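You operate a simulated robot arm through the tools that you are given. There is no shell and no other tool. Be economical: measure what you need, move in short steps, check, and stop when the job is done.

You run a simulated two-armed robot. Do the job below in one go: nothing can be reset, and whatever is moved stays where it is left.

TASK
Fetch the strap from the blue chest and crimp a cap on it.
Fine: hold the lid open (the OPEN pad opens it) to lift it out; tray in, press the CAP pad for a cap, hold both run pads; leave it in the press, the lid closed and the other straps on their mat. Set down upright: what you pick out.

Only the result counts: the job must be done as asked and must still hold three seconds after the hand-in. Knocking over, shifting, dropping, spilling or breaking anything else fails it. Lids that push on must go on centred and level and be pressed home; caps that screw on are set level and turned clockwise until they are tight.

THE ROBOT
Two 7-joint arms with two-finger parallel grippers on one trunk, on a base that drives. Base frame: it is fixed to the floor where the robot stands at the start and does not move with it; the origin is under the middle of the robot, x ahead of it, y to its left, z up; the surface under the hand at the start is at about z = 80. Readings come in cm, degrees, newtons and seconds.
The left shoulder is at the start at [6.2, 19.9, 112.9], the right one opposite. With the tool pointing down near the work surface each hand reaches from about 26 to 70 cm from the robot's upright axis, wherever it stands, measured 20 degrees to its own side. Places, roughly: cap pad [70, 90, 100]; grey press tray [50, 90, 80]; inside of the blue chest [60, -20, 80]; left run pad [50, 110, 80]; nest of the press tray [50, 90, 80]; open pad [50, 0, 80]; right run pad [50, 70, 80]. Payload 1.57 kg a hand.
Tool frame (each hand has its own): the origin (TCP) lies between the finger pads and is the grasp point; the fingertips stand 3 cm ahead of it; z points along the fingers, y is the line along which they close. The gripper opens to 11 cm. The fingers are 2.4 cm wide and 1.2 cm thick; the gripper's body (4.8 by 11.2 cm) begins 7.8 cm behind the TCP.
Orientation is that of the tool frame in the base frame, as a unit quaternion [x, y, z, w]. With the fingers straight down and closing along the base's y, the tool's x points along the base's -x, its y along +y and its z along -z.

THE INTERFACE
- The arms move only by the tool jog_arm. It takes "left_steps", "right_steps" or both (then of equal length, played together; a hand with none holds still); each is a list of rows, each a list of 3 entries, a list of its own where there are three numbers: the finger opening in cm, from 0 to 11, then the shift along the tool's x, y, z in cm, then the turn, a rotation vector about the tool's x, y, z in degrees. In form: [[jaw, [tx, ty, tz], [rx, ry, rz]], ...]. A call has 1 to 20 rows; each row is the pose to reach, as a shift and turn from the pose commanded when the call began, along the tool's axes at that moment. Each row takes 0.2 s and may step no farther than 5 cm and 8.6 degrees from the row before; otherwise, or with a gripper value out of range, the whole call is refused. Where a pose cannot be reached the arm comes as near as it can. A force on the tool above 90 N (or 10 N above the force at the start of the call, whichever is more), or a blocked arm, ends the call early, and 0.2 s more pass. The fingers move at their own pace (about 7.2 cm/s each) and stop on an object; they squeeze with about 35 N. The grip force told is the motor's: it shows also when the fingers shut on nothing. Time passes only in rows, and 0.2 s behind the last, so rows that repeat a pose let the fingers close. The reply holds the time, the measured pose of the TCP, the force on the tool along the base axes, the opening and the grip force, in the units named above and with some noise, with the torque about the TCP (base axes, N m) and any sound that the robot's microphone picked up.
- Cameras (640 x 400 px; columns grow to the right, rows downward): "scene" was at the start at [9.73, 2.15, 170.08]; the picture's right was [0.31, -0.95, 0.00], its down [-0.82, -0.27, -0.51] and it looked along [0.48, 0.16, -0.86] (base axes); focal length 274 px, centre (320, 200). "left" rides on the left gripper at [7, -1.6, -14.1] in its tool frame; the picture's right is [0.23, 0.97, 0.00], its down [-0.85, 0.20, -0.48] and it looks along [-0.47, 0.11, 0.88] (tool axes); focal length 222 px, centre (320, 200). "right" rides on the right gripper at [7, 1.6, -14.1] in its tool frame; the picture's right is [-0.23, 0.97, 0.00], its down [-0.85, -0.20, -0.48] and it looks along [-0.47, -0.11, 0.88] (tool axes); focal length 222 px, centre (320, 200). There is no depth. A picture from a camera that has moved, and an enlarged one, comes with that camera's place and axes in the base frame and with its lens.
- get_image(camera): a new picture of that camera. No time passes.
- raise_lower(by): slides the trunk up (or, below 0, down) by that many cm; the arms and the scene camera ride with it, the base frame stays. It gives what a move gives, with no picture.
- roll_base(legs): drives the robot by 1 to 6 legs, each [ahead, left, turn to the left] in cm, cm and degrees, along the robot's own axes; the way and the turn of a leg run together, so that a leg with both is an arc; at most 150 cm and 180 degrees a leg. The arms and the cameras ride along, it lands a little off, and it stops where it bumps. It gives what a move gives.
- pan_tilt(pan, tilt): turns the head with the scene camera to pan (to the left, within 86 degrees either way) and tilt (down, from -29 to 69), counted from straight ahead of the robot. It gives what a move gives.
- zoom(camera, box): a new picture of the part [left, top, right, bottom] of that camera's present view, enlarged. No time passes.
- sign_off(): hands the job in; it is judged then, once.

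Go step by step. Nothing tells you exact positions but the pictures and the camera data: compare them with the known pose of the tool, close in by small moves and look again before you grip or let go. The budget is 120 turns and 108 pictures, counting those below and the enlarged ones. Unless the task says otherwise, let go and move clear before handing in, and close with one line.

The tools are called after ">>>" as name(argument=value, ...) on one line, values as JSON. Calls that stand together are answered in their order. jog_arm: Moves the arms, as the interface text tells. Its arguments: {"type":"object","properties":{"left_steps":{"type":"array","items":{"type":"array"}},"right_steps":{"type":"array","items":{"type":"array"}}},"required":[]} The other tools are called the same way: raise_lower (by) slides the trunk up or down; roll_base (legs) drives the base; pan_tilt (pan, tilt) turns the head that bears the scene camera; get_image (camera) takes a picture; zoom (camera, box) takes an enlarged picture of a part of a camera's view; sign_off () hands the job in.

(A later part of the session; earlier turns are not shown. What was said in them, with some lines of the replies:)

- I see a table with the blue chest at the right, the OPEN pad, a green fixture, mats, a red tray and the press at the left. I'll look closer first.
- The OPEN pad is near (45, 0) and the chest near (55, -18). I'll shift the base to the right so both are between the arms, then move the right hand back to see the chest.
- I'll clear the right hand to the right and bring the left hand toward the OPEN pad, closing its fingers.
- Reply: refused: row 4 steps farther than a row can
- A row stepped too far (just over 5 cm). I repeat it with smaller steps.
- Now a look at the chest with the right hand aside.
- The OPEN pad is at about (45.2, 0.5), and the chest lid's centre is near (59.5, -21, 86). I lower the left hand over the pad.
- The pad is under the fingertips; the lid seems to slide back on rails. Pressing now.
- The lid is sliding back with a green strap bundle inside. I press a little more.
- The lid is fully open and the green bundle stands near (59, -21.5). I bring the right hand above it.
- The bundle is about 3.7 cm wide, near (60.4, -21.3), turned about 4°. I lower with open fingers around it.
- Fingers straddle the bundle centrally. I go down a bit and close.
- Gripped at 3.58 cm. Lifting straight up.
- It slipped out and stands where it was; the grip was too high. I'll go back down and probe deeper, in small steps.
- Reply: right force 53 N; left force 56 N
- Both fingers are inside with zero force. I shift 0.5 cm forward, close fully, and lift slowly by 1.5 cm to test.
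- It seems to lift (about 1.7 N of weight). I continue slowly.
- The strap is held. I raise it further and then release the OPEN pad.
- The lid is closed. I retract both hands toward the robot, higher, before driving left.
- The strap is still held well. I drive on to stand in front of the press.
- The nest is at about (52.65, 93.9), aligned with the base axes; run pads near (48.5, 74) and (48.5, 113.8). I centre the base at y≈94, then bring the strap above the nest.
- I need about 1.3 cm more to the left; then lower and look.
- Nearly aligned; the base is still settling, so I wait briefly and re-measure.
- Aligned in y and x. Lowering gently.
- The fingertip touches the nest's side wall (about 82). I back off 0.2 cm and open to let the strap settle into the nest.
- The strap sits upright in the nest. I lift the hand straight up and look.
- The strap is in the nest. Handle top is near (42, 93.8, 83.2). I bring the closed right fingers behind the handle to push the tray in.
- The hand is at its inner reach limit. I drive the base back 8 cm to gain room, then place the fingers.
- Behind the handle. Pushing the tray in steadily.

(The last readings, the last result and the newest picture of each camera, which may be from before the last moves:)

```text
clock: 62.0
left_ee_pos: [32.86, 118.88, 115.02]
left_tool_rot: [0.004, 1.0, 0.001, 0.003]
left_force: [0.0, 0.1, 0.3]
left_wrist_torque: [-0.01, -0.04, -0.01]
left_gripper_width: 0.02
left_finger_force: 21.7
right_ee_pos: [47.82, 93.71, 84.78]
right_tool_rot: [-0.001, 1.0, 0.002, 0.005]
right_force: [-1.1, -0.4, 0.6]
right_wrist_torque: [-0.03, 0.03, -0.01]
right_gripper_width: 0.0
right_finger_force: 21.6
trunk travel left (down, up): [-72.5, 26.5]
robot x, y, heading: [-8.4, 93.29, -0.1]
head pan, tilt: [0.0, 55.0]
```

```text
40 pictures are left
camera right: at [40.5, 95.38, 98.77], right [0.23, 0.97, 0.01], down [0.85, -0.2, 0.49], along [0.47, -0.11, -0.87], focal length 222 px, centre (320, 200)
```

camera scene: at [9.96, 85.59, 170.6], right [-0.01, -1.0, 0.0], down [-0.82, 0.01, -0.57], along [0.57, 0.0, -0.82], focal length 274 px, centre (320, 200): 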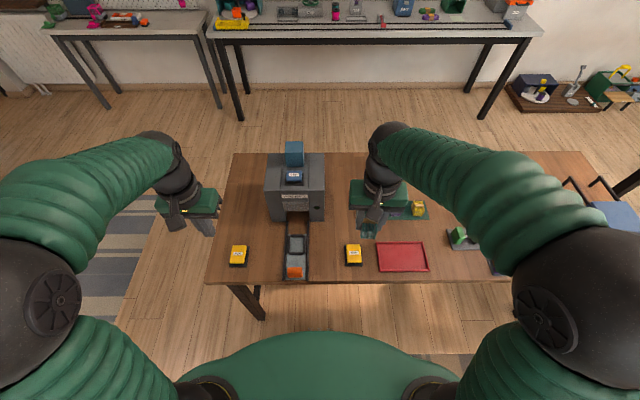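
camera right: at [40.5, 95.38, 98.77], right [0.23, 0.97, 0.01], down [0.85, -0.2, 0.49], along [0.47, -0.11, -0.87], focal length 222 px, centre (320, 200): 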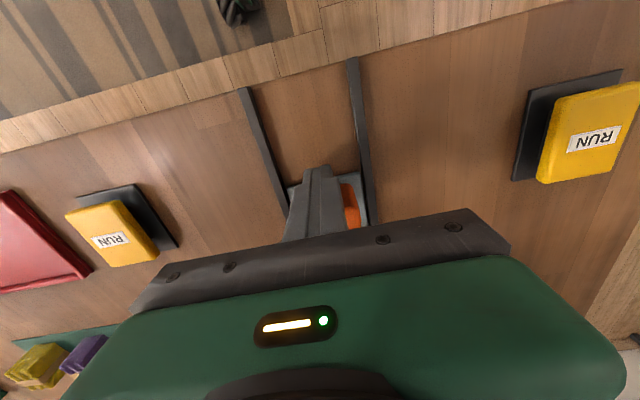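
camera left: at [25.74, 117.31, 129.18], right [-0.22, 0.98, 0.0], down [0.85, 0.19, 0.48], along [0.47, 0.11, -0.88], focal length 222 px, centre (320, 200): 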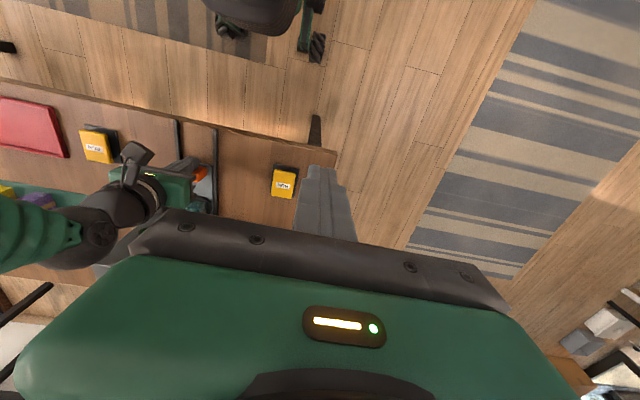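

The tray moves smoothly. I continue to the stop.

>>> jog_arm(right_steps=[[0, [-0.5, 0, 0], [0, 0, 0]], [0, [-1, 0, 0], [0, 0, 0]], [0, [-1.5, 0, 0], [0, 0, 0]], [0, [-2, 0, 0], [0, 0, 0]], [0, [-2.5, 0, 0], [0, 0, 0]], [0, [-3, 0, 0], [0, 0, 0]], [0, [-3.5, 0, 0], [0, 0, 0]], [0, [-4, 0, 0], [0, 0, 0]]])

>>> zoom(camera="scene", box=[260, 130, 380, 250])

```text
clock: 63.8
left_ee_pos: [32.82, 118.95, 114.99]
left_tool_rot: [0.004, 1.0, 0.001, 0.003]
left_force: [-0.3, -0.8, -0.5]
left_wrist_torque: [0.02, 0.04, 0.0]
left_gripper_width: 0.0
left_finger_force: 21.1
right_ee_pos: [51.76, 93.71, 84.78]
right_tool_rot: [0.001, 1.0, 0.002, 0.004]
right_force: [-1.4, -0.1, -0.1]
right_wrist_torque: [0.0, 0.02, 0.01]
right_gripper_width: 0.0
right_finger_force: 21.6
trunk travel left (down, up): [-72.5, 26.5]
robot x, y, heading: [-8.18, 93.21, -0.1]
head pan, tilt: [0.0, 55.0]
```

```text
3.33 times, centred on (320, 190) of scene
camera zoom: at [2.14, 93.19, 170.6], right [0.0, -1.0, 0.0], down [-0.82, 0.0, -0.57], along [0.57, 0.0, -0.82], focal length 913 px, centre (320, 233)
```

zoom: 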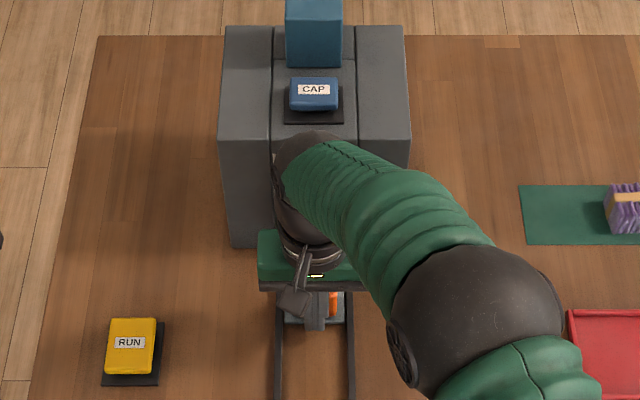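

>>> jog_arm(right_steps=[[0, [-0.5, 0, 0], [0, 0, 0]], [0, [-1, 0, 0], [0, 0, 0]], [0, [-1.4, 0, 0], [0, 0, 0]], [0, [-1.8, 0, 0], [0, 0, 0]], [0, [-2.2, 0, 0], [0, 0, 0]], [0, [-2.6, 0, 0], [0, 0, 0]]])

>>> jog_arm(right_steps=[[0, [-0.4, 0, 0], [0, 0, 0]], [0, [-0.8, 0, 0], [0, 0, 0]], [0, [-1.2, 0, 0], [0, 0, 0]], [0, [-1.6, 0, 0], [0, 0, 0]]])

```text
clock: 65.2
left_ee_pos: [32.88, 118.97, 115.0]
left_tool_rot: [0.003, 1.0, 0.002, 0.002]
left_force: [0.1, 0.3, -0.2]
left_wrist_torque: [-0.01, 0.03, 0.02]
left_gripper_width: 0.0
left_finger_force: 21.3
right_ee_pos: [54.29, 93.87, 84.62]
right_tool_rot: [-0.001, 1.0, 0.002, 0.004]
right_force: [-1.1, -1.3, 1.2]
right_wrist_torque: [0.03, -0.02, 0.04]
right_gripper_width: 0.01
right_finger_force: 20.9
trunk travel left (down, up): [-72.5, 26.5]
robot x, y, heading: [-8.4, 93.13, 0.0]
head pan, tilt: [0.0, 55.0]
```

```text
clock: 66.2
left_ee_pos: [32.47, 119.08, 115.0]
left_tool_rot: [0.001, 1.0, 0.001, 0.004]
left_force: [-0.6, 0.0, 0.3]
left_wrist_torque: [0.02, -0.02, -0.01]
left_gripper_width: 0.0
left_finger_force: 21.3
right_ee_pos: [54.65, 93.83, 84.81]
right_tool_rot: [0.0, 1.0, 0.001, 0.001]
right_force: [-33.9, 8.2, -8.6]
right_wrist_torque: [0.02, -0.16, 0.07]
right_gripper_width: 0.01
right_finger_force: 21.6
right hand out of reach, approached as far as the arm can: row 4
trunk travel left (down, up): [-72.5, 26.5]
robot x, y, heading: [-8.78, 93.2, 0.2]
head pan, tilt: [0.0, 55.0]
```

The tray hit its stop (34 N). I back the hand off and look at the press.

>>> jog_arm(right_steps=[[0, [0.8, 0, 0], [0, 0, 0]], [0, [3, 0, 0], [0, 0, 0]], [0, [6, 0, -2], [0, 0, 0]], [0, [8, -3, -5], [0, 0, 0]], [0, [9, -6, -8], [0, 0, 0]], [0, [9, -9, -11], [0, 0, 0]], [0, [9, -12, -14], [0, 0, 0]], [0, [9, -15, -17], [0, 0, 0]], [0, [9, -18, -20], [0, 0, 0]], [0, [9, -20, -24], [0, 0, 0]], [0, [9, -20, -24], [0, 0, 0]]])

>>> get_image(camera="scene")

>>> zoom(camera="scene", box=[270, 130, 370, 230])

```text
clock: 68.6
left_ee_pos: [32.9, 118.84, 115.01]
left_tool_rot: [0.003, 1.0, 0.002, 0.001]
left_force: [0.8, -0.3, -1.2]
left_wrist_torque: [0.01, 0.0, -0.03]
left_gripper_width: 0.0
left_finger_force: 21.2
right_ee_pos: [46.0, 73.66, 109.02]
right_tool_rot: [0.0, 1.0, 0.001, 0.004]
right_force: [-0.3, 0.1, 0.0]
right_wrist_torque: [0.01, -0.02, -0.02]
right_gripper_width: 0.0
right_finger_force: 21.3
trunk travel left (down, up): [-72.5, 26.5]
robot x, y, heading: [-8.4, 93.06, -0.8]
head pan, tilt: [0.0, 55.0]
```

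```text
38 pictures are left
camera scene: at [2.15, 93.05, 170.6], right [0.0, -1.0, 0.0], down [-0.82, 0.0, -0.57], along [0.57, 0.0, -0.82], focal length 274 px, centre (320, 200)
```

scene: 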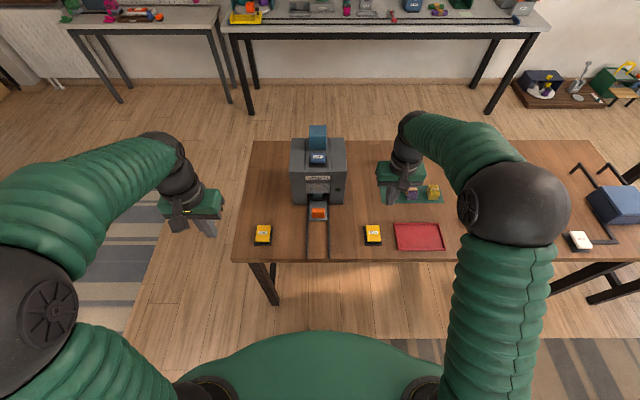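

```text
4.00 times, centred on (320, 180) of scene
camera zoom: at [2.15, 93.05, 170.6], right [0.0, -1.0, 0.0], down [-0.82, 0.0, -0.57], along [0.57, 0.0, -0.82], focal length 1096 px, centre (320, 280)
```

zoom: 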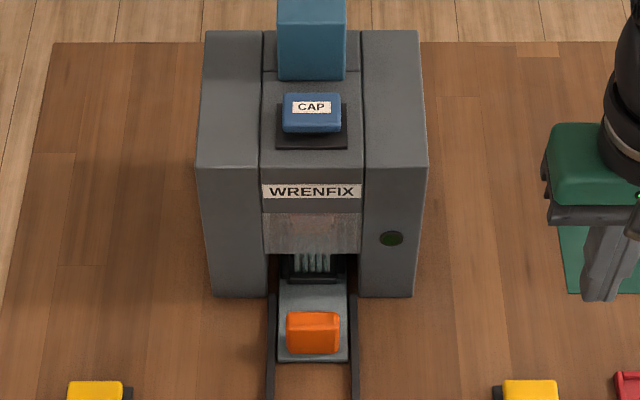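

The tray is in and the strap sits beneath the head. The CAP pad is near (67.7, 93.8, 101.5). I drive ahead 9 cm to reach it with the right hand.

>>> roll_base(legs=[[9, 0, 0.4]])

>>> jog_arm(right_steps=[[0, [0, 0, -2], [0, 0, 0]], [0, [-1, 3, -3], [0, 0, 0]], [0, [-2, 6, -4], [0, 0, 0]], [0, [-4, 9, -4], [0, 0, 0]], [0, [-6, 12, -4], [0, 0, 0]], [0, [-8, 15, -4], [0, 0, 0]], [0, [-10, 18, -4], [0, 0, 0]], [0, [-12, 20, -4], [0, 0, 0]], [0, [-12, 20, -4], [0, 0, 0]], [0, [-12, 20, -4], [0, 0, 0]]])

>>> get_image(camera="right")

>>> zoom(camera="scene", box=[250, 100, 390, 240])

```text
clock: 69.7
left_ee_pos: [41.18, 119.17, 115.3]
left_tool_rot: [0.0, 1.0, 0.002, 0.005]
left_force: [-0.1, 0.7, 0.1]
left_wrist_torque: [0.01, -0.02, 0.03]
left_gripper_width: 0.01
left_finger_force: 21.3
right_ee_pos: [54.66, 73.98, 109.24]
right_tool_rot: [-0.003, 1.0, 0.002, 0.007]
right_force: [1.1, 0.5, 0.2]
right_wrist_torque: [0.01, 0.0, -0.02]
right_gripper_width: 0.0
right_finger_force: 21.4
trunk travel left (down, up): [-72.5, 26.5]
robot x, y, heading: [0.6, 92.95, 0.3]
head pan, tilt: [0.0, 55.0]
```

```text
clock: 71.9
left_ee_pos: [41.77, 119.08, 114.98]
left_tool_rot: [0.0, 1.0, 0.001, 0.002]
left_force: [0.5, -0.1, 0.1]
left_wrist_torque: [-0.04, 0.02, 0.05]
left_gripper_width: 0.0
left_finger_force: 21.7
right_ee_pos: [64.82, 93.14, 112.72]
right_tool_rot: [-0.004, 1.0, 0.001, 0.003]
right_force: [-0.8, 0.0, -0.5]
right_wrist_torque: [-0.02, 0.03, -0.02]
right_gripper_width: 0.0
right_finger_force: 21.2
right hand out of reach, approached as far as the arm can: row 8, 9, 10
trunk travel left (down, up): [-72.5, 26.5]
robot x, y, heading: [0.69, 93.28, 0.4]
head pan, tilt: [0.0, 55.0]
```

```text
36 pictures are left
camera right: at [57.69, 94.64, 126.72], right [0.22, 0.98, 0.01], down [0.85, -0.2, 0.48], along [0.47, -0.1, -0.87], focal length 222 px, centre (320, 200)
```

right: 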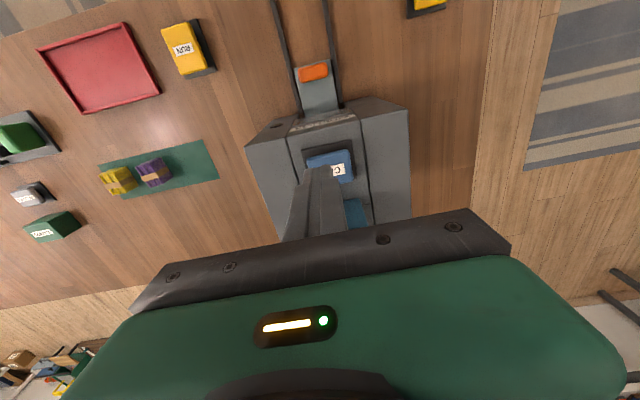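

```text
2.86 times, centred on (320, 170) of scene
camera zoom: at [11.38, 93.18, 170.58], right [0.0, -1.0, 0.0], down [-0.82, 0.0, -0.57], along [0.57, 0.0, -0.82], focal length 783 px, centre (320, 286)
```

zoom: 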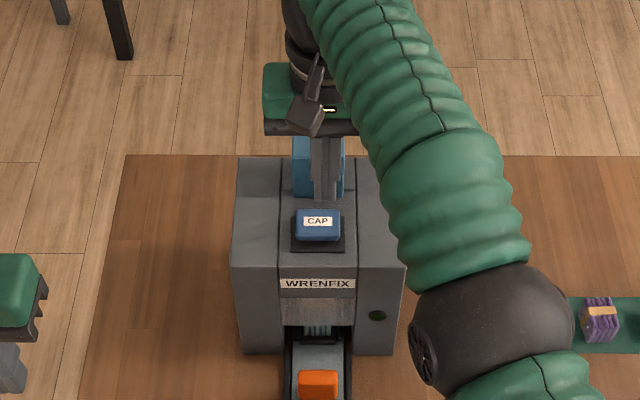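

The hand is 2.7 cm short of the pad centre. I drive ahead a little more.

>>> roll_base(legs=[[3, 0, 0]])

>>> jog_arm(right_steps=[[0, [0, 0.4, 0], [0, 0, 0]], [0, [0, 0.6, 1], [0, 0, 0]], [0, [0, 0.6, 2], [0, 0, 0]], [0, [0, 0.6, 3], [0, 0, 0]], [0, [0, 0.6, 3], [0, 0, 0]]])

>>> get_image(camera="right")

>>> zoom(camera="scene", box=[250, 100, 390, 240])

```text
clock: 72.7
left_ee_pos: [43.98, 119.16, 115.4]
left_tool_rot: [-0.001, 1.0, 0.002, 0.006]
left_force: [-0.4, 0.3, -0.2]
left_wrist_torque: [0.0, 0.01, -0.01]
left_gripper_width: 0.0
left_finger_force: 21.0
right_ee_pos: [67.06, 93.3, 113.41]
right_tool_rot: [-0.004, 1.0, 0.003, 0.01]
right_force: [-0.1, 0.1, 0.7]
right_wrist_torque: [0.01, -0.09, -0.01]
right_gripper_width: 0.0
right_finger_force: 21.3
trunk travel left (down, up): [-72.5, 26.5]
robot x, y, heading: [3.51, 93.12, 0.4]
head pan, tilt: [0.0, 55.0]
```

```text
clock: 73.9
left_ee_pos: [44.63, 119.24, 115.24]
left_tool_rot: [0.0, 1.0, 0.002, 0.003]
left_force: [-0.2, 0.2, -0.4]
left_wrist_torque: [-0.02, -0.02, -0.01]
left_gripper_width: 0.01
left_finger_force: 20.7
right_ee_pos: [67.52, 94.04, 110.12]
right_tool_rot: [-0.004, 1.0, 0.001, 0.006]
right_force: [0.4, 0.0, 0.2]
right_wrist_torque: [-0.03, -0.02, -0.01]
right_gripper_width: 0.0
right_finger_force: 21.3
trunk travel left (down, up): [-72.5, 26.5]
robot x, y, heading: [3.65, 93.21, 0.2]
head pan, tilt: [0.0, 55.0]
```

```text
34 pictures are left
camera right: at [60.27, 95.52, 124.12], right [0.22, 0.98, 0.01], down [0.85, -0.19, 0.49], along [0.48, -0.1, -0.87], focal length 222 px, centre (320, 200)
```

right: 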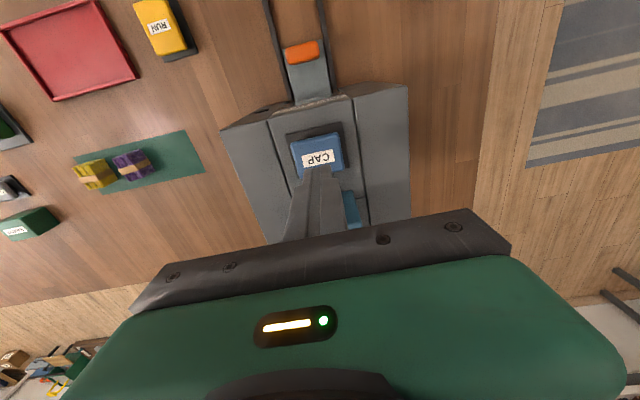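

```text
2.86 times, centred on (320, 170) of scene
camera zoom: at [14.17, 93.27, 170.6], right [0.0, -1.0, 0.0], down [-0.82, 0.0, -0.57], along [0.57, 0.0, -0.82], focal length 783 px, centre (320, 286)
```

zoom: 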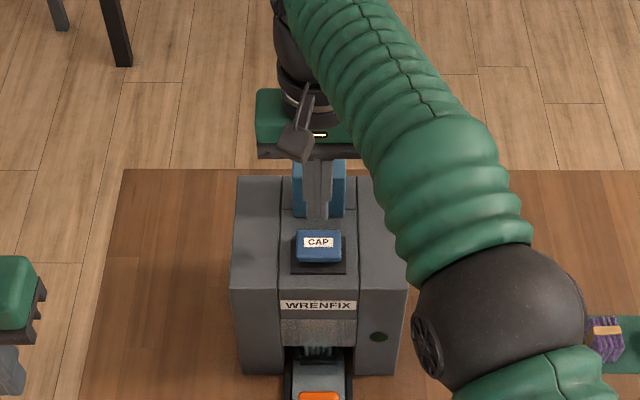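

The fingertips are over the CAP pad. Pressing down gently.

>>> jog_arm(right_steps=[[0, [0.6, 0, 1.5], [0, 0, 0]], [0, [0.6, 0, 3], [0, 0, 0]], [0, [0.6, 0, 4.5], [0, 0, 0]], [0, [0.6, 0, 5], [0, 0, 0]], [0, [0.6, 0, 5.4], [0, 0, 0]], [0, [0.6, 0, 5.4], [0, 0, 0]]])

>>> jog_arm(right_steps=[[0, [0, 0, 0.3], [0, 0, 0]], [0, [0, 0, 0.6], [0, 0, 0]], [0, [0, 0, 0.9], [0, 0, 0]], [0, [0, 0, 0.9], [0, 0, 0]]])

>>> zoom(camera="scene", box=[270, 130, 370, 230])

```text
clock: 75.3
left_ee_pos: [44.54, 119.32, 115.11]
left_tool_rot: [-0.002, 1.0, 0.002, 0.004]
left_force: [0.0, -0.5, -0.1]
left_wrist_torque: [0.0, 0.01, 0.02]
left_gripper_width: 0.02
left_finger_force: 21.9
right_ee_pos: [67.31, 93.88, 104.76]
right_tool_rot: [-0.004, 1.0, 0.001, 0.007]
right_force: [1.3, 0.3, 7.6]
right_wrist_torque: [0.02, 0.06, 0.05]
right_gripper_width: 0.0
right_finger_force: 21.6
trunk travel left (down, up): [-72.5, 26.5]
robot x, y, heading: [3.24, 93.41, 0.2]
head pan, tilt: [0.0, 55.0]
```

```text
clock: 76.3
left_ee_pos: [44.12, 119.21, 115.5]
left_tool_rot: [-0.001, 1.0, 0.002, 0.005]
left_force: [0.2, -0.3, -0.6]
left_wrist_torque: [0.0, 0.0, -0.04]
left_gripper_width: 0.0
left_finger_force: 21.1
right_ee_pos: [67.3, 93.77, 104.61]
right_tool_rot: [-0.004, 1.0, 0.004, 0.015]
right_force: [12.1, 0.2, 53.1]
right_wrist_torque: [-0.02, 0.23, 0.07]
right_gripper_width: 0.03
right_finger_force: 21.3
trunk travel left (down, up): [-72.5, 26.5]
robot x, y, heading: [3.89, 93.6, 0.0]
head pan, tilt: [0.0, 55.0]
```

```text
4.00 times, centred on (320, 180) of scene
camera zoom: at [13.3, 93.24, 170.72], right [0.0, -1.0, 0.0], down [-0.82, 0.0, -0.58], along [0.58, 0.0, -0.82], focal length 1096 px, centre (320, 280)
```

zoom: 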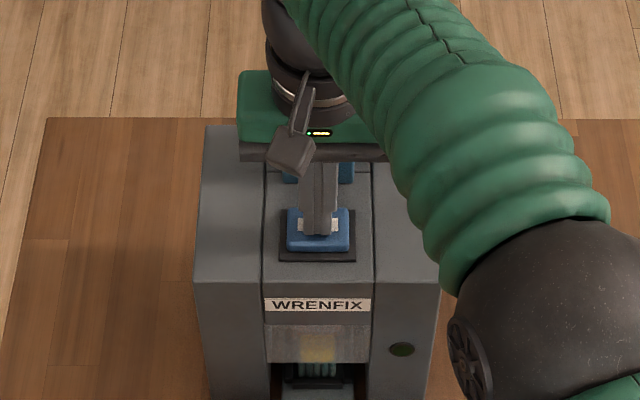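

Pressed hard; a yellow shape shows in the press window now. I lift off and check.

>>> jog_arm(right_steps=[[0, [0, 0, -1], [0, 0, 0]], [0, [0, 0, -3], [0, 0, 0]], [0, [0.5, 0, -6], [0, 0, 0]], [0, [2, -2, -9], [0, 0, 0]], [0, [4, -6, -10], [0, 0, 0]], [0, [6, -10, -10], [0, 0, 0]], [0, [9, -14, -10], [0, 0, 0]], [0, [11, -17, -10], [0, 0, 0]], [0, [14, -20, -10], [0, 0, 0]], [0, [16, -20, -10], [0, 0, 0]], [0, [16, -20, -10], [0, 0, 0]]])

>>> zoom(camera="scene", box=[270, 140, 370, 240])

```text
clock: 78.7
left_ee_pos: [44.72, 119.1, 115.16]
left_tool_rot: [0.0, 1.0, 0.002, 0.002]
left_force: [-0.4, -0.2, -1.2]
left_wrist_torque: [-0.02, 0.0, 0.01]
left_gripper_width: 0.01
left_finger_force: 21.0
right_ee_pos: [51.28, 73.75, 113.32]
right_tool_rot: [-0.003, 1.0, 0.002, 0.005]
right_force: [0.6, -0.4, -0.1]
right_wrist_torque: [-0.04, -0.02, 0.03]
right_gripper_width: 0.0
right_finger_force: 21.4
trunk travel left (down, up): [-72.5, 26.5]
robot x, y, heading: [3.5, 93.16, 0.2]
head pan, tilt: [0.0, 55.0]
```

```text
4.00 times, centred on (320, 190) of scene
camera zoom: at [14.24, 93.21, 170.6], right [0.0, -1.0, 0.0], down [-0.82, 0.0, -0.57], along [0.57, 0.0, -0.82], focal length 1096 px, centre (320, 240)
```

zoom: 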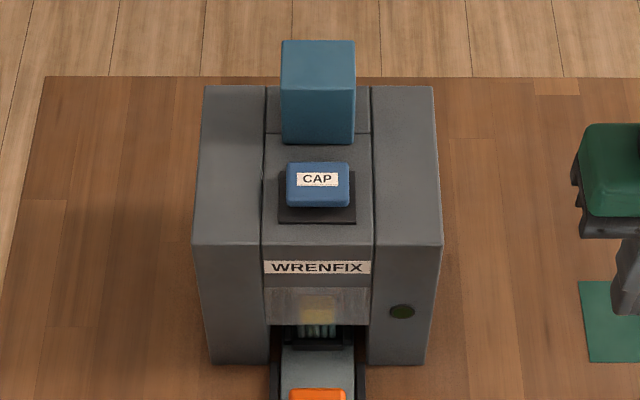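

The cap is in place above the strap. Now the two run pads; I measure them again.

>>> get_image(camera="scene")

>>> get_image(camera="right")

>>> get_image(camera="left")

```text
30 pictures are left
camera scene: at [14.24, 93.21, 170.6], right [0.0, -1.0, 0.0], down [-0.82, 0.0, -0.57], along [0.57, 0.0, -0.82], focal length 274 px, centre (320, 200)
```

scene: 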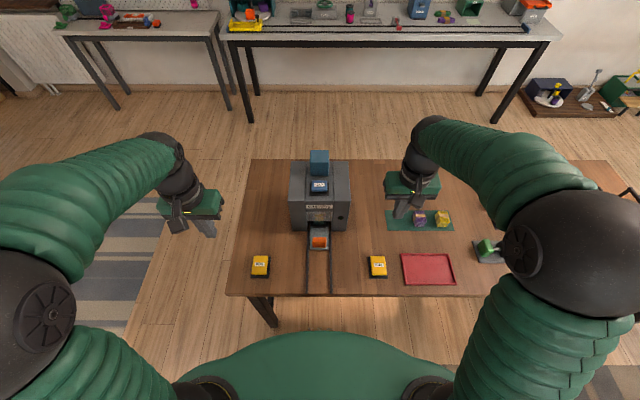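

```text
29 pictures are left
camera right: at [44.03, 75.28, 127.27], right [0.22, 0.98, 0.01], down [0.85, -0.19, 0.49], along [0.48, -0.1, -0.87], focal length 222 px, centre (320, 200)
```

right: 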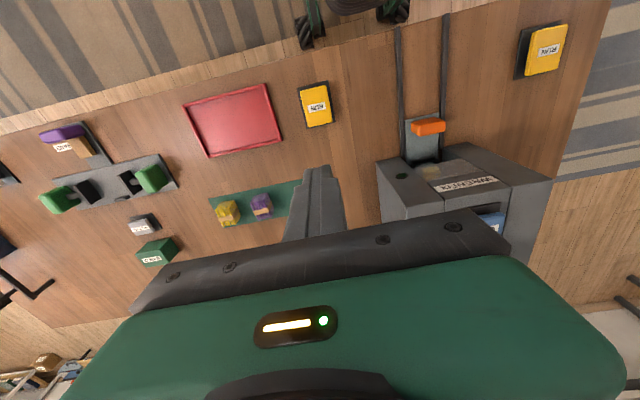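

```text
28 pictures are left
camera left: at [37.52, 117.54, 129.25], right [-0.23, 0.97, 0.0], down [0.85, 0.2, 0.48], along [0.47, 0.11, -0.87], focal length 222 px, centre (320, 200)
```

left: 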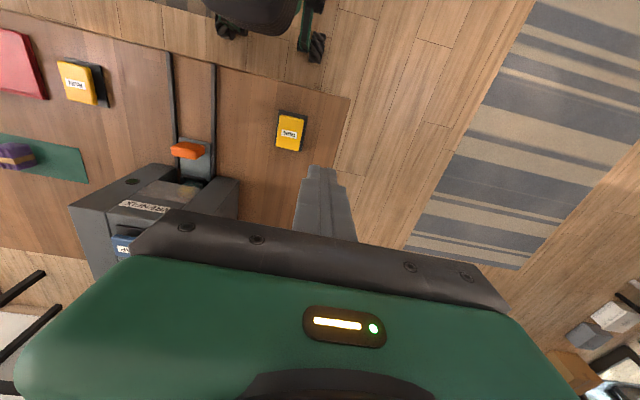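

Pads at (48.4, 74.0) and (48.3, 113.8). I lower both closed hands over them.

>>> jog_arm(right_steps=[[0, [1, 0.1, 4], [0, 0, 0]], [0, [2, 0.2, 8], [0, 0, 0]], [0, [2.9, 0.3, 12], [0, 0, 0]], [0, [2.9, 0.3, 16], [0, 0, 0]], [0, [2.9, 0.3, 20], [0, 0, 0]], [0, [2.9, 0.3, 23.3], [0, 0, 0]], [0, [2.9, 0.3, 23.3], [0, 0, 0]], [0, [2.9, 0.3, 23.3], [0, 0, 0]]], left_steps=[[0, [-1, -2, 4], [0, 0, 0]], [0, [-2, -4, 8], [0, 0, 0]], [0, [-3.6, -5.3, 12], [0, 0, 0]], [0, [-3.6, -5.3, 16], [0, 0, 0]], [0, [-3.6, -5.3, 20.5], [0, 0, 0]], [0, [-3.6, -5.3, 25.2], [0, 0, 0]], [0, [-3.6, -5.3, 25.2], [0, 0, 0]], [0, [-3.6, -5.3, 25.2], [0, 0, 0]]])

>>> get_image(camera="right")

>>> get_image(camera="left")

```text
clock: 80.5
left_ee_pos: [48.34, 114.16, 90.2]
left_tool_rot: [0.0, 1.0, 0.003, 0.003]
left_force: [0.6, 0.1, 0.0]
left_wrist_torque: [0.02, 0.01, -0.02]
left_gripper_width: 0.02
left_finger_force: 20.8
right_ee_pos: [48.65, 74.14, 89.88]
right_tool_rot: [-0.004, 1.0, 0.001, 0.006]
right_force: [0.2, -0.5, -0.3]
right_wrist_torque: [0.01, -0.01, 0.0]
right_gripper_width: 0.0
right_finger_force: 21.5
trunk travel left (down, up): [-72.5, 26.5]
robot x, y, heading: [3.9, 92.88, 0.4]
head pan, tilt: [0.0, 55.0]
```

```text
27 pictures are left
camera right: at [41.38, 75.64, 103.95], right [0.22, 0.98, 0.01], down [0.85, -0.2, 0.49], along [0.48, -0.1, -0.87], focal length 222 px, centre (320, 200)
```

right: 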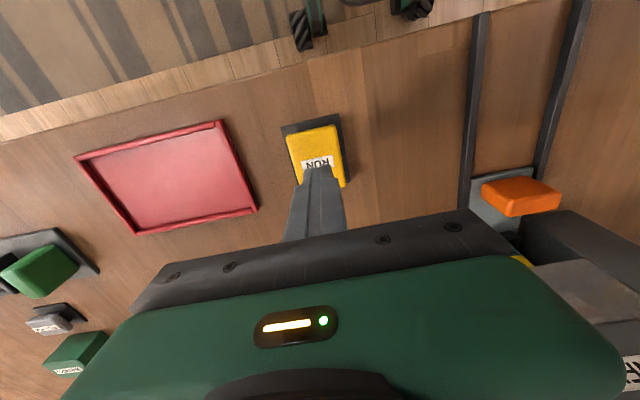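

```text
26 pictures are left
camera left: at [41.17, 112.41, 104.27], right [-0.23, 0.97, 0.0], down [0.85, 0.2, 0.49], along [0.47, 0.11, -0.87], focal length 222 px, centre (320, 200)
```

left: 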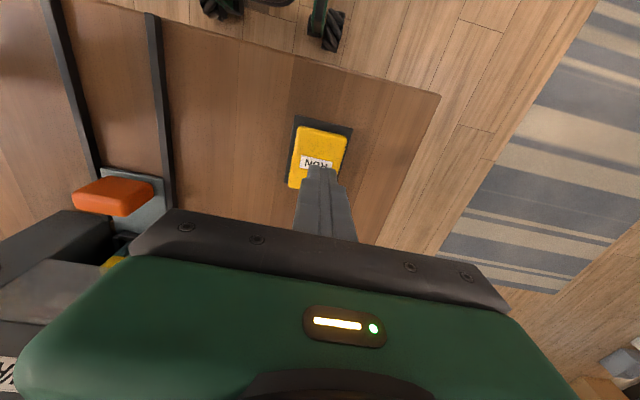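

Both are aligned over their pads. Pressing both together and holding.

>>> jog_arm(right_steps=[[0, [0, 0, 2], [0, 0, 0]], [0, [0, 0, 3.8], [0, 0, 0]], [0, [0, 0, 4.6], [0, 0, 0]], [0, [0, 0, 5], [0, 0, 0]], [0, [0, 0, 5.3], [0, 0, 0]], [0, [0, 0, 5.3], [0, 0, 0]], [0, [0, 0, 5.3], [0, 0, 0]], [0, [0, 0, 5.3], [0, 0, 0]]], left_steps=[[0, [0, 0.0, 2], [0, 0, 0]], [0, [0, 0, 4.1], [0, 0, 0]], [0, [0, 0, 4.9], [0, 0, 0]], [0, [0, 0, 5.3], [0, 0, 0]], [0, [0, 0, 5.6], [0, 0, 0]], [0, [0, 0, 5.6], [0, 0, 0]], [0, [0, 0, 5.6], [0, 0, 0]], [0, [0, 0, 5.6], [0, 0, 0]]])

>>> zoom(camera="scene", box=[270, 140, 370, 240])

```text
clock: 82.3
left_ee_pos: [48.34, 114.07, 84.7]
left_tool_rot: [-0.001, 1.0, 0.003, 0.006]
left_force: [0.6, 6.5, 23.9]
left_wrist_torque: [0.2, 0.25, -0.06]
left_gripper_width: 0.03
left_finger_force: 21.1
right_ee_pos: [48.65, 74.0, 84.84]
right_tool_rot: [-0.004, 1.0, 0.001, 0.007]
right_force: [2.0, -2.2, 4.8]
right_wrist_torque: [-0.05, 0.0, 0.09]
right_gripper_width: 0.0
right_finger_force: 21.4
trunk travel left (down, up): [-72.5, 26.5]
robot x, y, heading: [4.05, 93.14, 0.2]
head pan, tilt: [0.0, 55.0]
```

```text
4.00 times, centred on (320, 190) of scene
camera zoom: at [13.86, 93.12, 170.65], right [0.0, -1.0, 0.0], down [-0.82, 0.0, -0.57], along [0.57, 0.0, -0.82], focal length 1096 px, centre (320, 240)
```

zoom: 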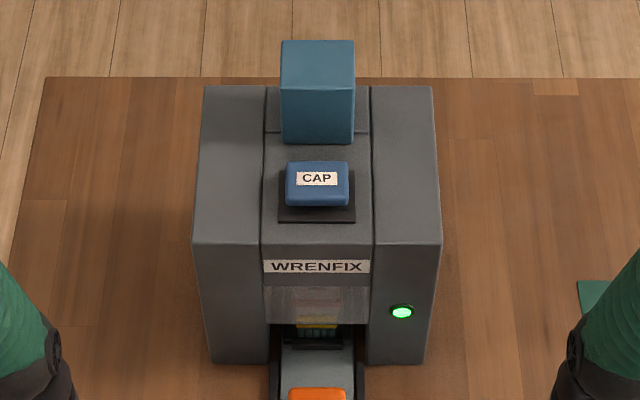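

The lamp is lit and the head is coming down. I keep holding both pads, a bit firmer on the right.

>>> jog_arm(right_steps=[[0, [0, 0, 0.2], [0, 0, 0]], [0, [0, 0, 0.2], [0, 0, 0]], [0, [0, 0, 0.2], [0, 0, 0]], [0, [0, 0, 0.2], [0, 0, 0]], [0, [0, 0, 0.2], [0, 0, 0]], [0, [0, 0, 0.2], [0, 0, 0]], [0, [0, 0, 0.2], [0, 0, 0]], [0, [0, 0, 0.2], [0, 0, 0]], [0, [0, 0, 0.2], [0, 0, 0]], [0, [0, 0, 0.2], [0, 0, 0]], [0, [0, 0, 0.2], [0, 0, 0]], [0, [0, 0, 0.2], [0, 0, 0]]])

>>> zoom(camera="scene", box=[270, 140, 370, 240])

```text
clock: 84.9
left_ee_pos: [48.41, 114.06, 84.67]
left_tool_rot: [-0.002, 1.0, 0.003, 0.005]
left_force: [9.4, 7.9, 28.8]
left_wrist_torque: [0.2, 0.09, -0.1]
left_gripper_width: 0.0
left_finger_force: 20.8
right_ee_pos: [48.48, 74.03, 84.69]
right_tool_rot: [-0.004, 1.0, 0.002, 0.007]
right_force: [-1.7, -1.1, 8.5]
right_wrist_torque: [-0.1, 0.16, -0.02]
right_gripper_width: 0.01
right_finger_force: 21.4
trunk travel left (down, up): [-72.5, 26.5]
robot x, y, heading: [3.71, 93.03, 0.6]
head pan, tilt: [0.0, 55.0]
```

```text
4.00 times, centred on (320, 190) of scene
camera zoom: at [13.8, 93.16, 170.65], right [0.0, -1.0, 0.0], down [-0.82, 0.0, -0.57], along [0.57, 0.0, -0.82], focal length 1096 px, centre (320, 240)
```

zoom: 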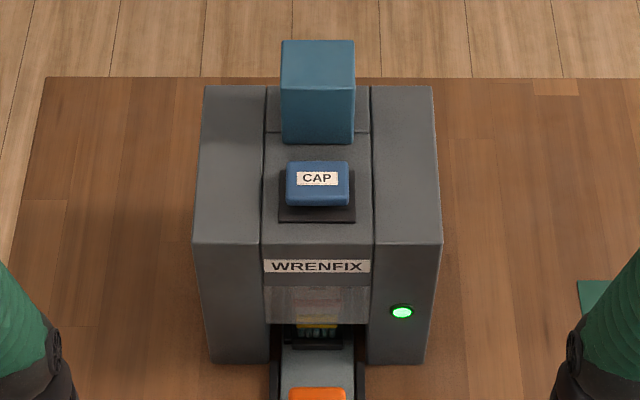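

Head is down and the cap sits on the strap. I hold a few seconds longer to be sure.

>>> jog_arm(right_steps=[[0, [0, 0, 0.1], [0, 0, 0]], [0, [0, 0, 0.1], [0, 0, 0]], [0, [0, 0, 0.1], [0, 0, 0]], [0, [0, 0, 0.1], [0, 0, 0]], [0, [0, 0, 0.1], [0, 0, 0]], [0, [0, 0, 0.1], [0, 0, 0]], [0, [0, 0, 0.1], [0, 0, 0]], [0, [0, 0, 0.1], [0, 0, 0]], [0, [0, 0, 0.1], [0, 0, 0]], [0, [0, 0, 0.1], [0, 0, 0]], [0, [0, 0, 0.1], [0, 0, 0]], [0, [0, 0, 0.1], [0, 0, 0]], [0, [0, 0, 0.1], [0, 0, 0]], [0, [0, 0, 0.1], [0, 0, 0]], [0, [0, 0, 0.1], [0, 0, 0]], [0, [0, 0, 0.1], [0, 0, 0]], [0, [0, 0, 0.1], [0, 0, 0]], [0, [0, 0, 0.1], [0, 0, 0]]])

>>> zoom(camera="scene", box=[295, 190, 345, 240])

```text
clock: 88.7
left_ee_pos: [48.26, 114.06, 84.54]
left_tool_rot: [-0.002, 1.0, 0.002, 0.005]
left_force: [7.0, 0.8, 21.5]
left_wrist_torque: [-0.06, 0.03, 0.01]
left_gripper_width: 0.0
left_finger_force: 21.2
right_ee_pos: [48.57, 73.95, 84.59]
right_tool_rot: [-0.004, 1.0, 0.002, 0.008]
right_force: [-1.2, -1.1, 25.4]
right_wrist_torque: [-0.05, 0.33, 0.01]
right_gripper_width: 0.01
right_finger_force: 21.1
trunk travel left (down, up): [-72.5, 26.5]
robot x, y, heading: [3.85, 93.39, 0.2]
head pan, tilt: [0.0, 55.0]
```

```text
8.00 times, centred on (320, 215) of scene
camera zoom: at [13.61, 93.12, 170.67], right [0.0, -1.0, 0.0], down [-0.82, 0.0, -0.57], along [0.57, 0.0, -0.82], focal length 2191 px, centre (320, 80)
```

zoom: 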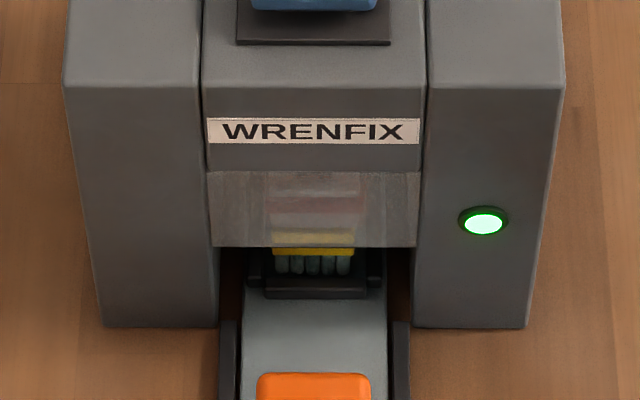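

The cap is down on the strap. I release both pads and check the result.

>>> jog_arm(right_steps=[[0, [0, 0, -1.5], [0, 0, 0]], [0, [0, 0, -4], [0, 0, 0]], [0, [0, 0, -8], [0, 0, 0]], [0, [0, 0, -12], [0, 0, 0]], [0, [0, 0, -16], [0, 0, 0]], [0, [0, 0, -20], [0, 0, 0]], [0, [0, 0, -24], [0, 0, 0]], [0, [0, 0, -26], [0, 0, 0]], [0, [0, 0, -26], [0, 0, 0]], [0, [0, 0, -26], [0, 0, 0]]], left_steps=[[0, [0, 0, -1.5], [0, 0, 0]], [0, [0, 0, -4], [0, 0, 0]], [0, [0, 0, -8], [0, 0, 0]], [0, [0, 0, -12], [0, 0, 0]], [0, [0, 0, -16], [0, 0, 0]], [0, [0, 0, -20], [0, 0, 0]], [0, [0, 0, -24], [0, 0, 0]], [0, [0, 0, -26], [0, 0, 0]], [0, [0, 0, -26], [0, 0, 0]], [0, [0, 0, -26], [0, 0, 0]]])

>>> zoom(camera="scene", box=[295, 190, 345, 240])

>>> get_image(camera="scene")

```text
clock: 90.9
left_ee_pos: [48.24, 113.85, 110.38]
left_tool_rot: [-0.001, 1.0, 0.002, 0.004]
left_force: [-0.2, -0.2, 0.8]
left_wrist_torque: [0.01, -0.02, 0.04]
left_gripper_width: 0.03
left_finger_force: 21.6
right_ee_pos: [48.35, 74.14, 110.5]
right_tool_rot: [-0.003, 1.0, 0.001, 0.005]
right_force: [-0.6, -0.3, 0.3]
right_wrist_torque: [0.01, 0.0, -0.01]
right_gripper_width: 0.02
right_finger_force: 21.5
trunk travel left (down, up): [-72.5, 26.5]
robot x, y, heading: [3.95, 93.89, 0.2]
head pan, tilt: [0.0, 55.0]
```

```text
8.00 times, centred on (320, 215) of scene
camera zoom: at [14.15, 93.11, 170.6], right [0.0, -1.0, 0.0], down [-0.82, 0.0, -0.57], along [0.57, 0.0, -0.82], focal length 2191 px, centre (320, 80)
```

zoom: 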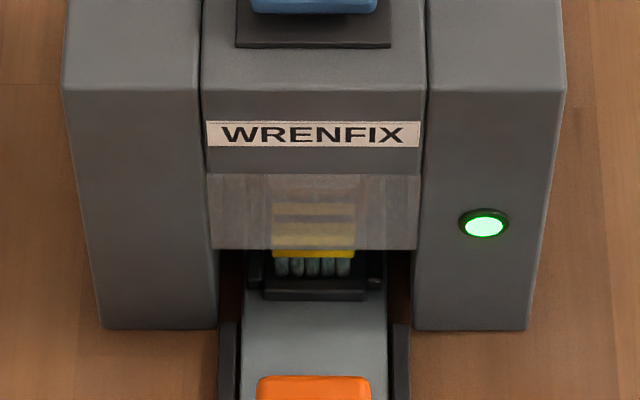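

```text
21 pictures are left
camera scene: at [14.15, 93.11, 170.6], right [0.0, -1.0, 0.0], down [-0.82, 0.0, -0.57], along [0.57, 0.0, -0.82], focal length 274 px, centre (320, 200)
```

scene: 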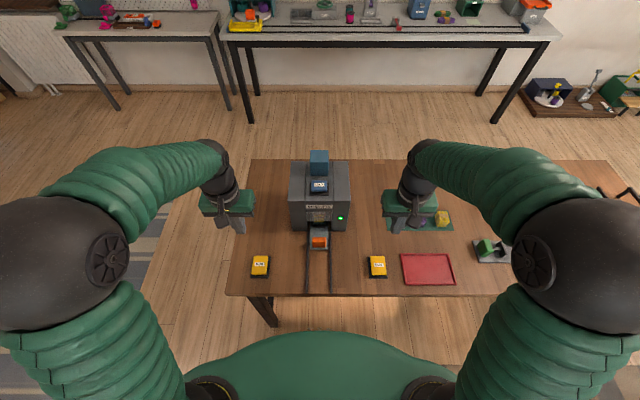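

The lamp stays lit and the cap is on. A last check of the chest lid and mat.

>>> pan_tilt(pan=-60, tilt=40)

>>> get_image(camera="scene")

>>> get_image(camera="right")

```text
clock: 92.2
left_ee_pos: [48.22, 113.77, 110.43]
left_tool_rot: [0.0, 1.0, 0.002, 0.004]
left_force: [-0.3, 0.4, 0.0]
left_wrist_torque: [0.03, 0.0, 0.03]
left_gripper_width: 0.02
left_finger_force: 21.1
right_ee_pos: [48.36, 74.18, 110.48]
right_tool_rot: [-0.003, 1.0, 0.002, 0.006]
right_force: [0.2, -0.8, -0.9]
right_wrist_torque: [-0.02, -0.01, -0.01]
right_gripper_width: 0.0
right_finger_force: 21.4
trunk travel left (down, up): [-72.5, 26.5]
robot x, y, heading: [3.67, 93.34, 0.4]
head pan, tilt: [-60.0, 40.0]
```

```text
20 pictures are left
camera scene: at [11.25, 85.74, 172.68], right [-0.86, -0.5, 0.0], down [-0.33, 0.56, -0.77], along [0.39, -0.66, -0.64], focal length 274 px, centre (320, 200)
```

scene: 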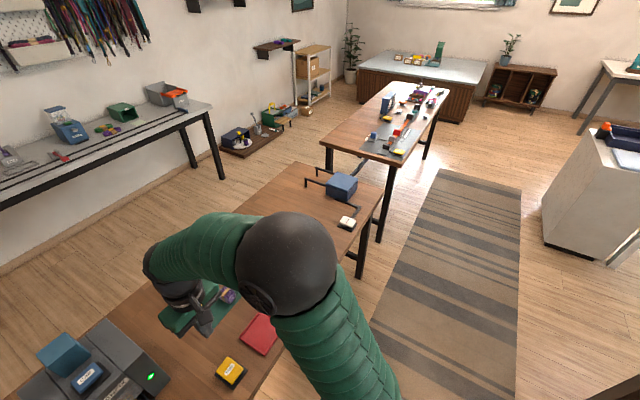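

```text
19 pictures are left
camera right: at [41.09, 75.65, 124.56], right [0.22, 0.98, 0.01], down [0.85, -0.2, 0.49], along [0.48, -0.1, -0.87], focal length 222 px, centre (320, 200)
```

right: 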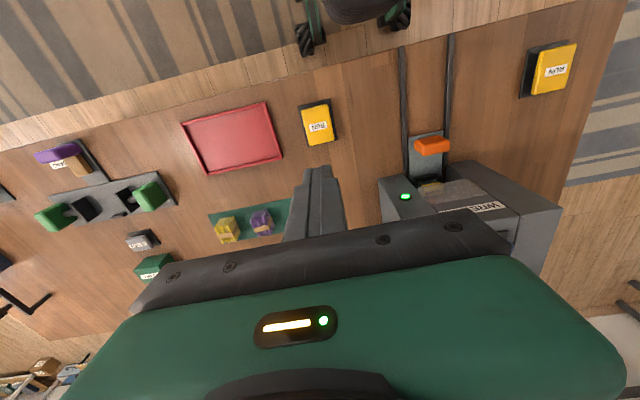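

The lid is closed, the other straps stand on their mat, and the capped strap is in the press with the lamp green. I'm handing in.

>>> sign_off()

```text
The job is handed in.
```

The green strap from the blue chest is capped and upright in the press, the chest lid is closed, and the other straps are untouched on their mat.
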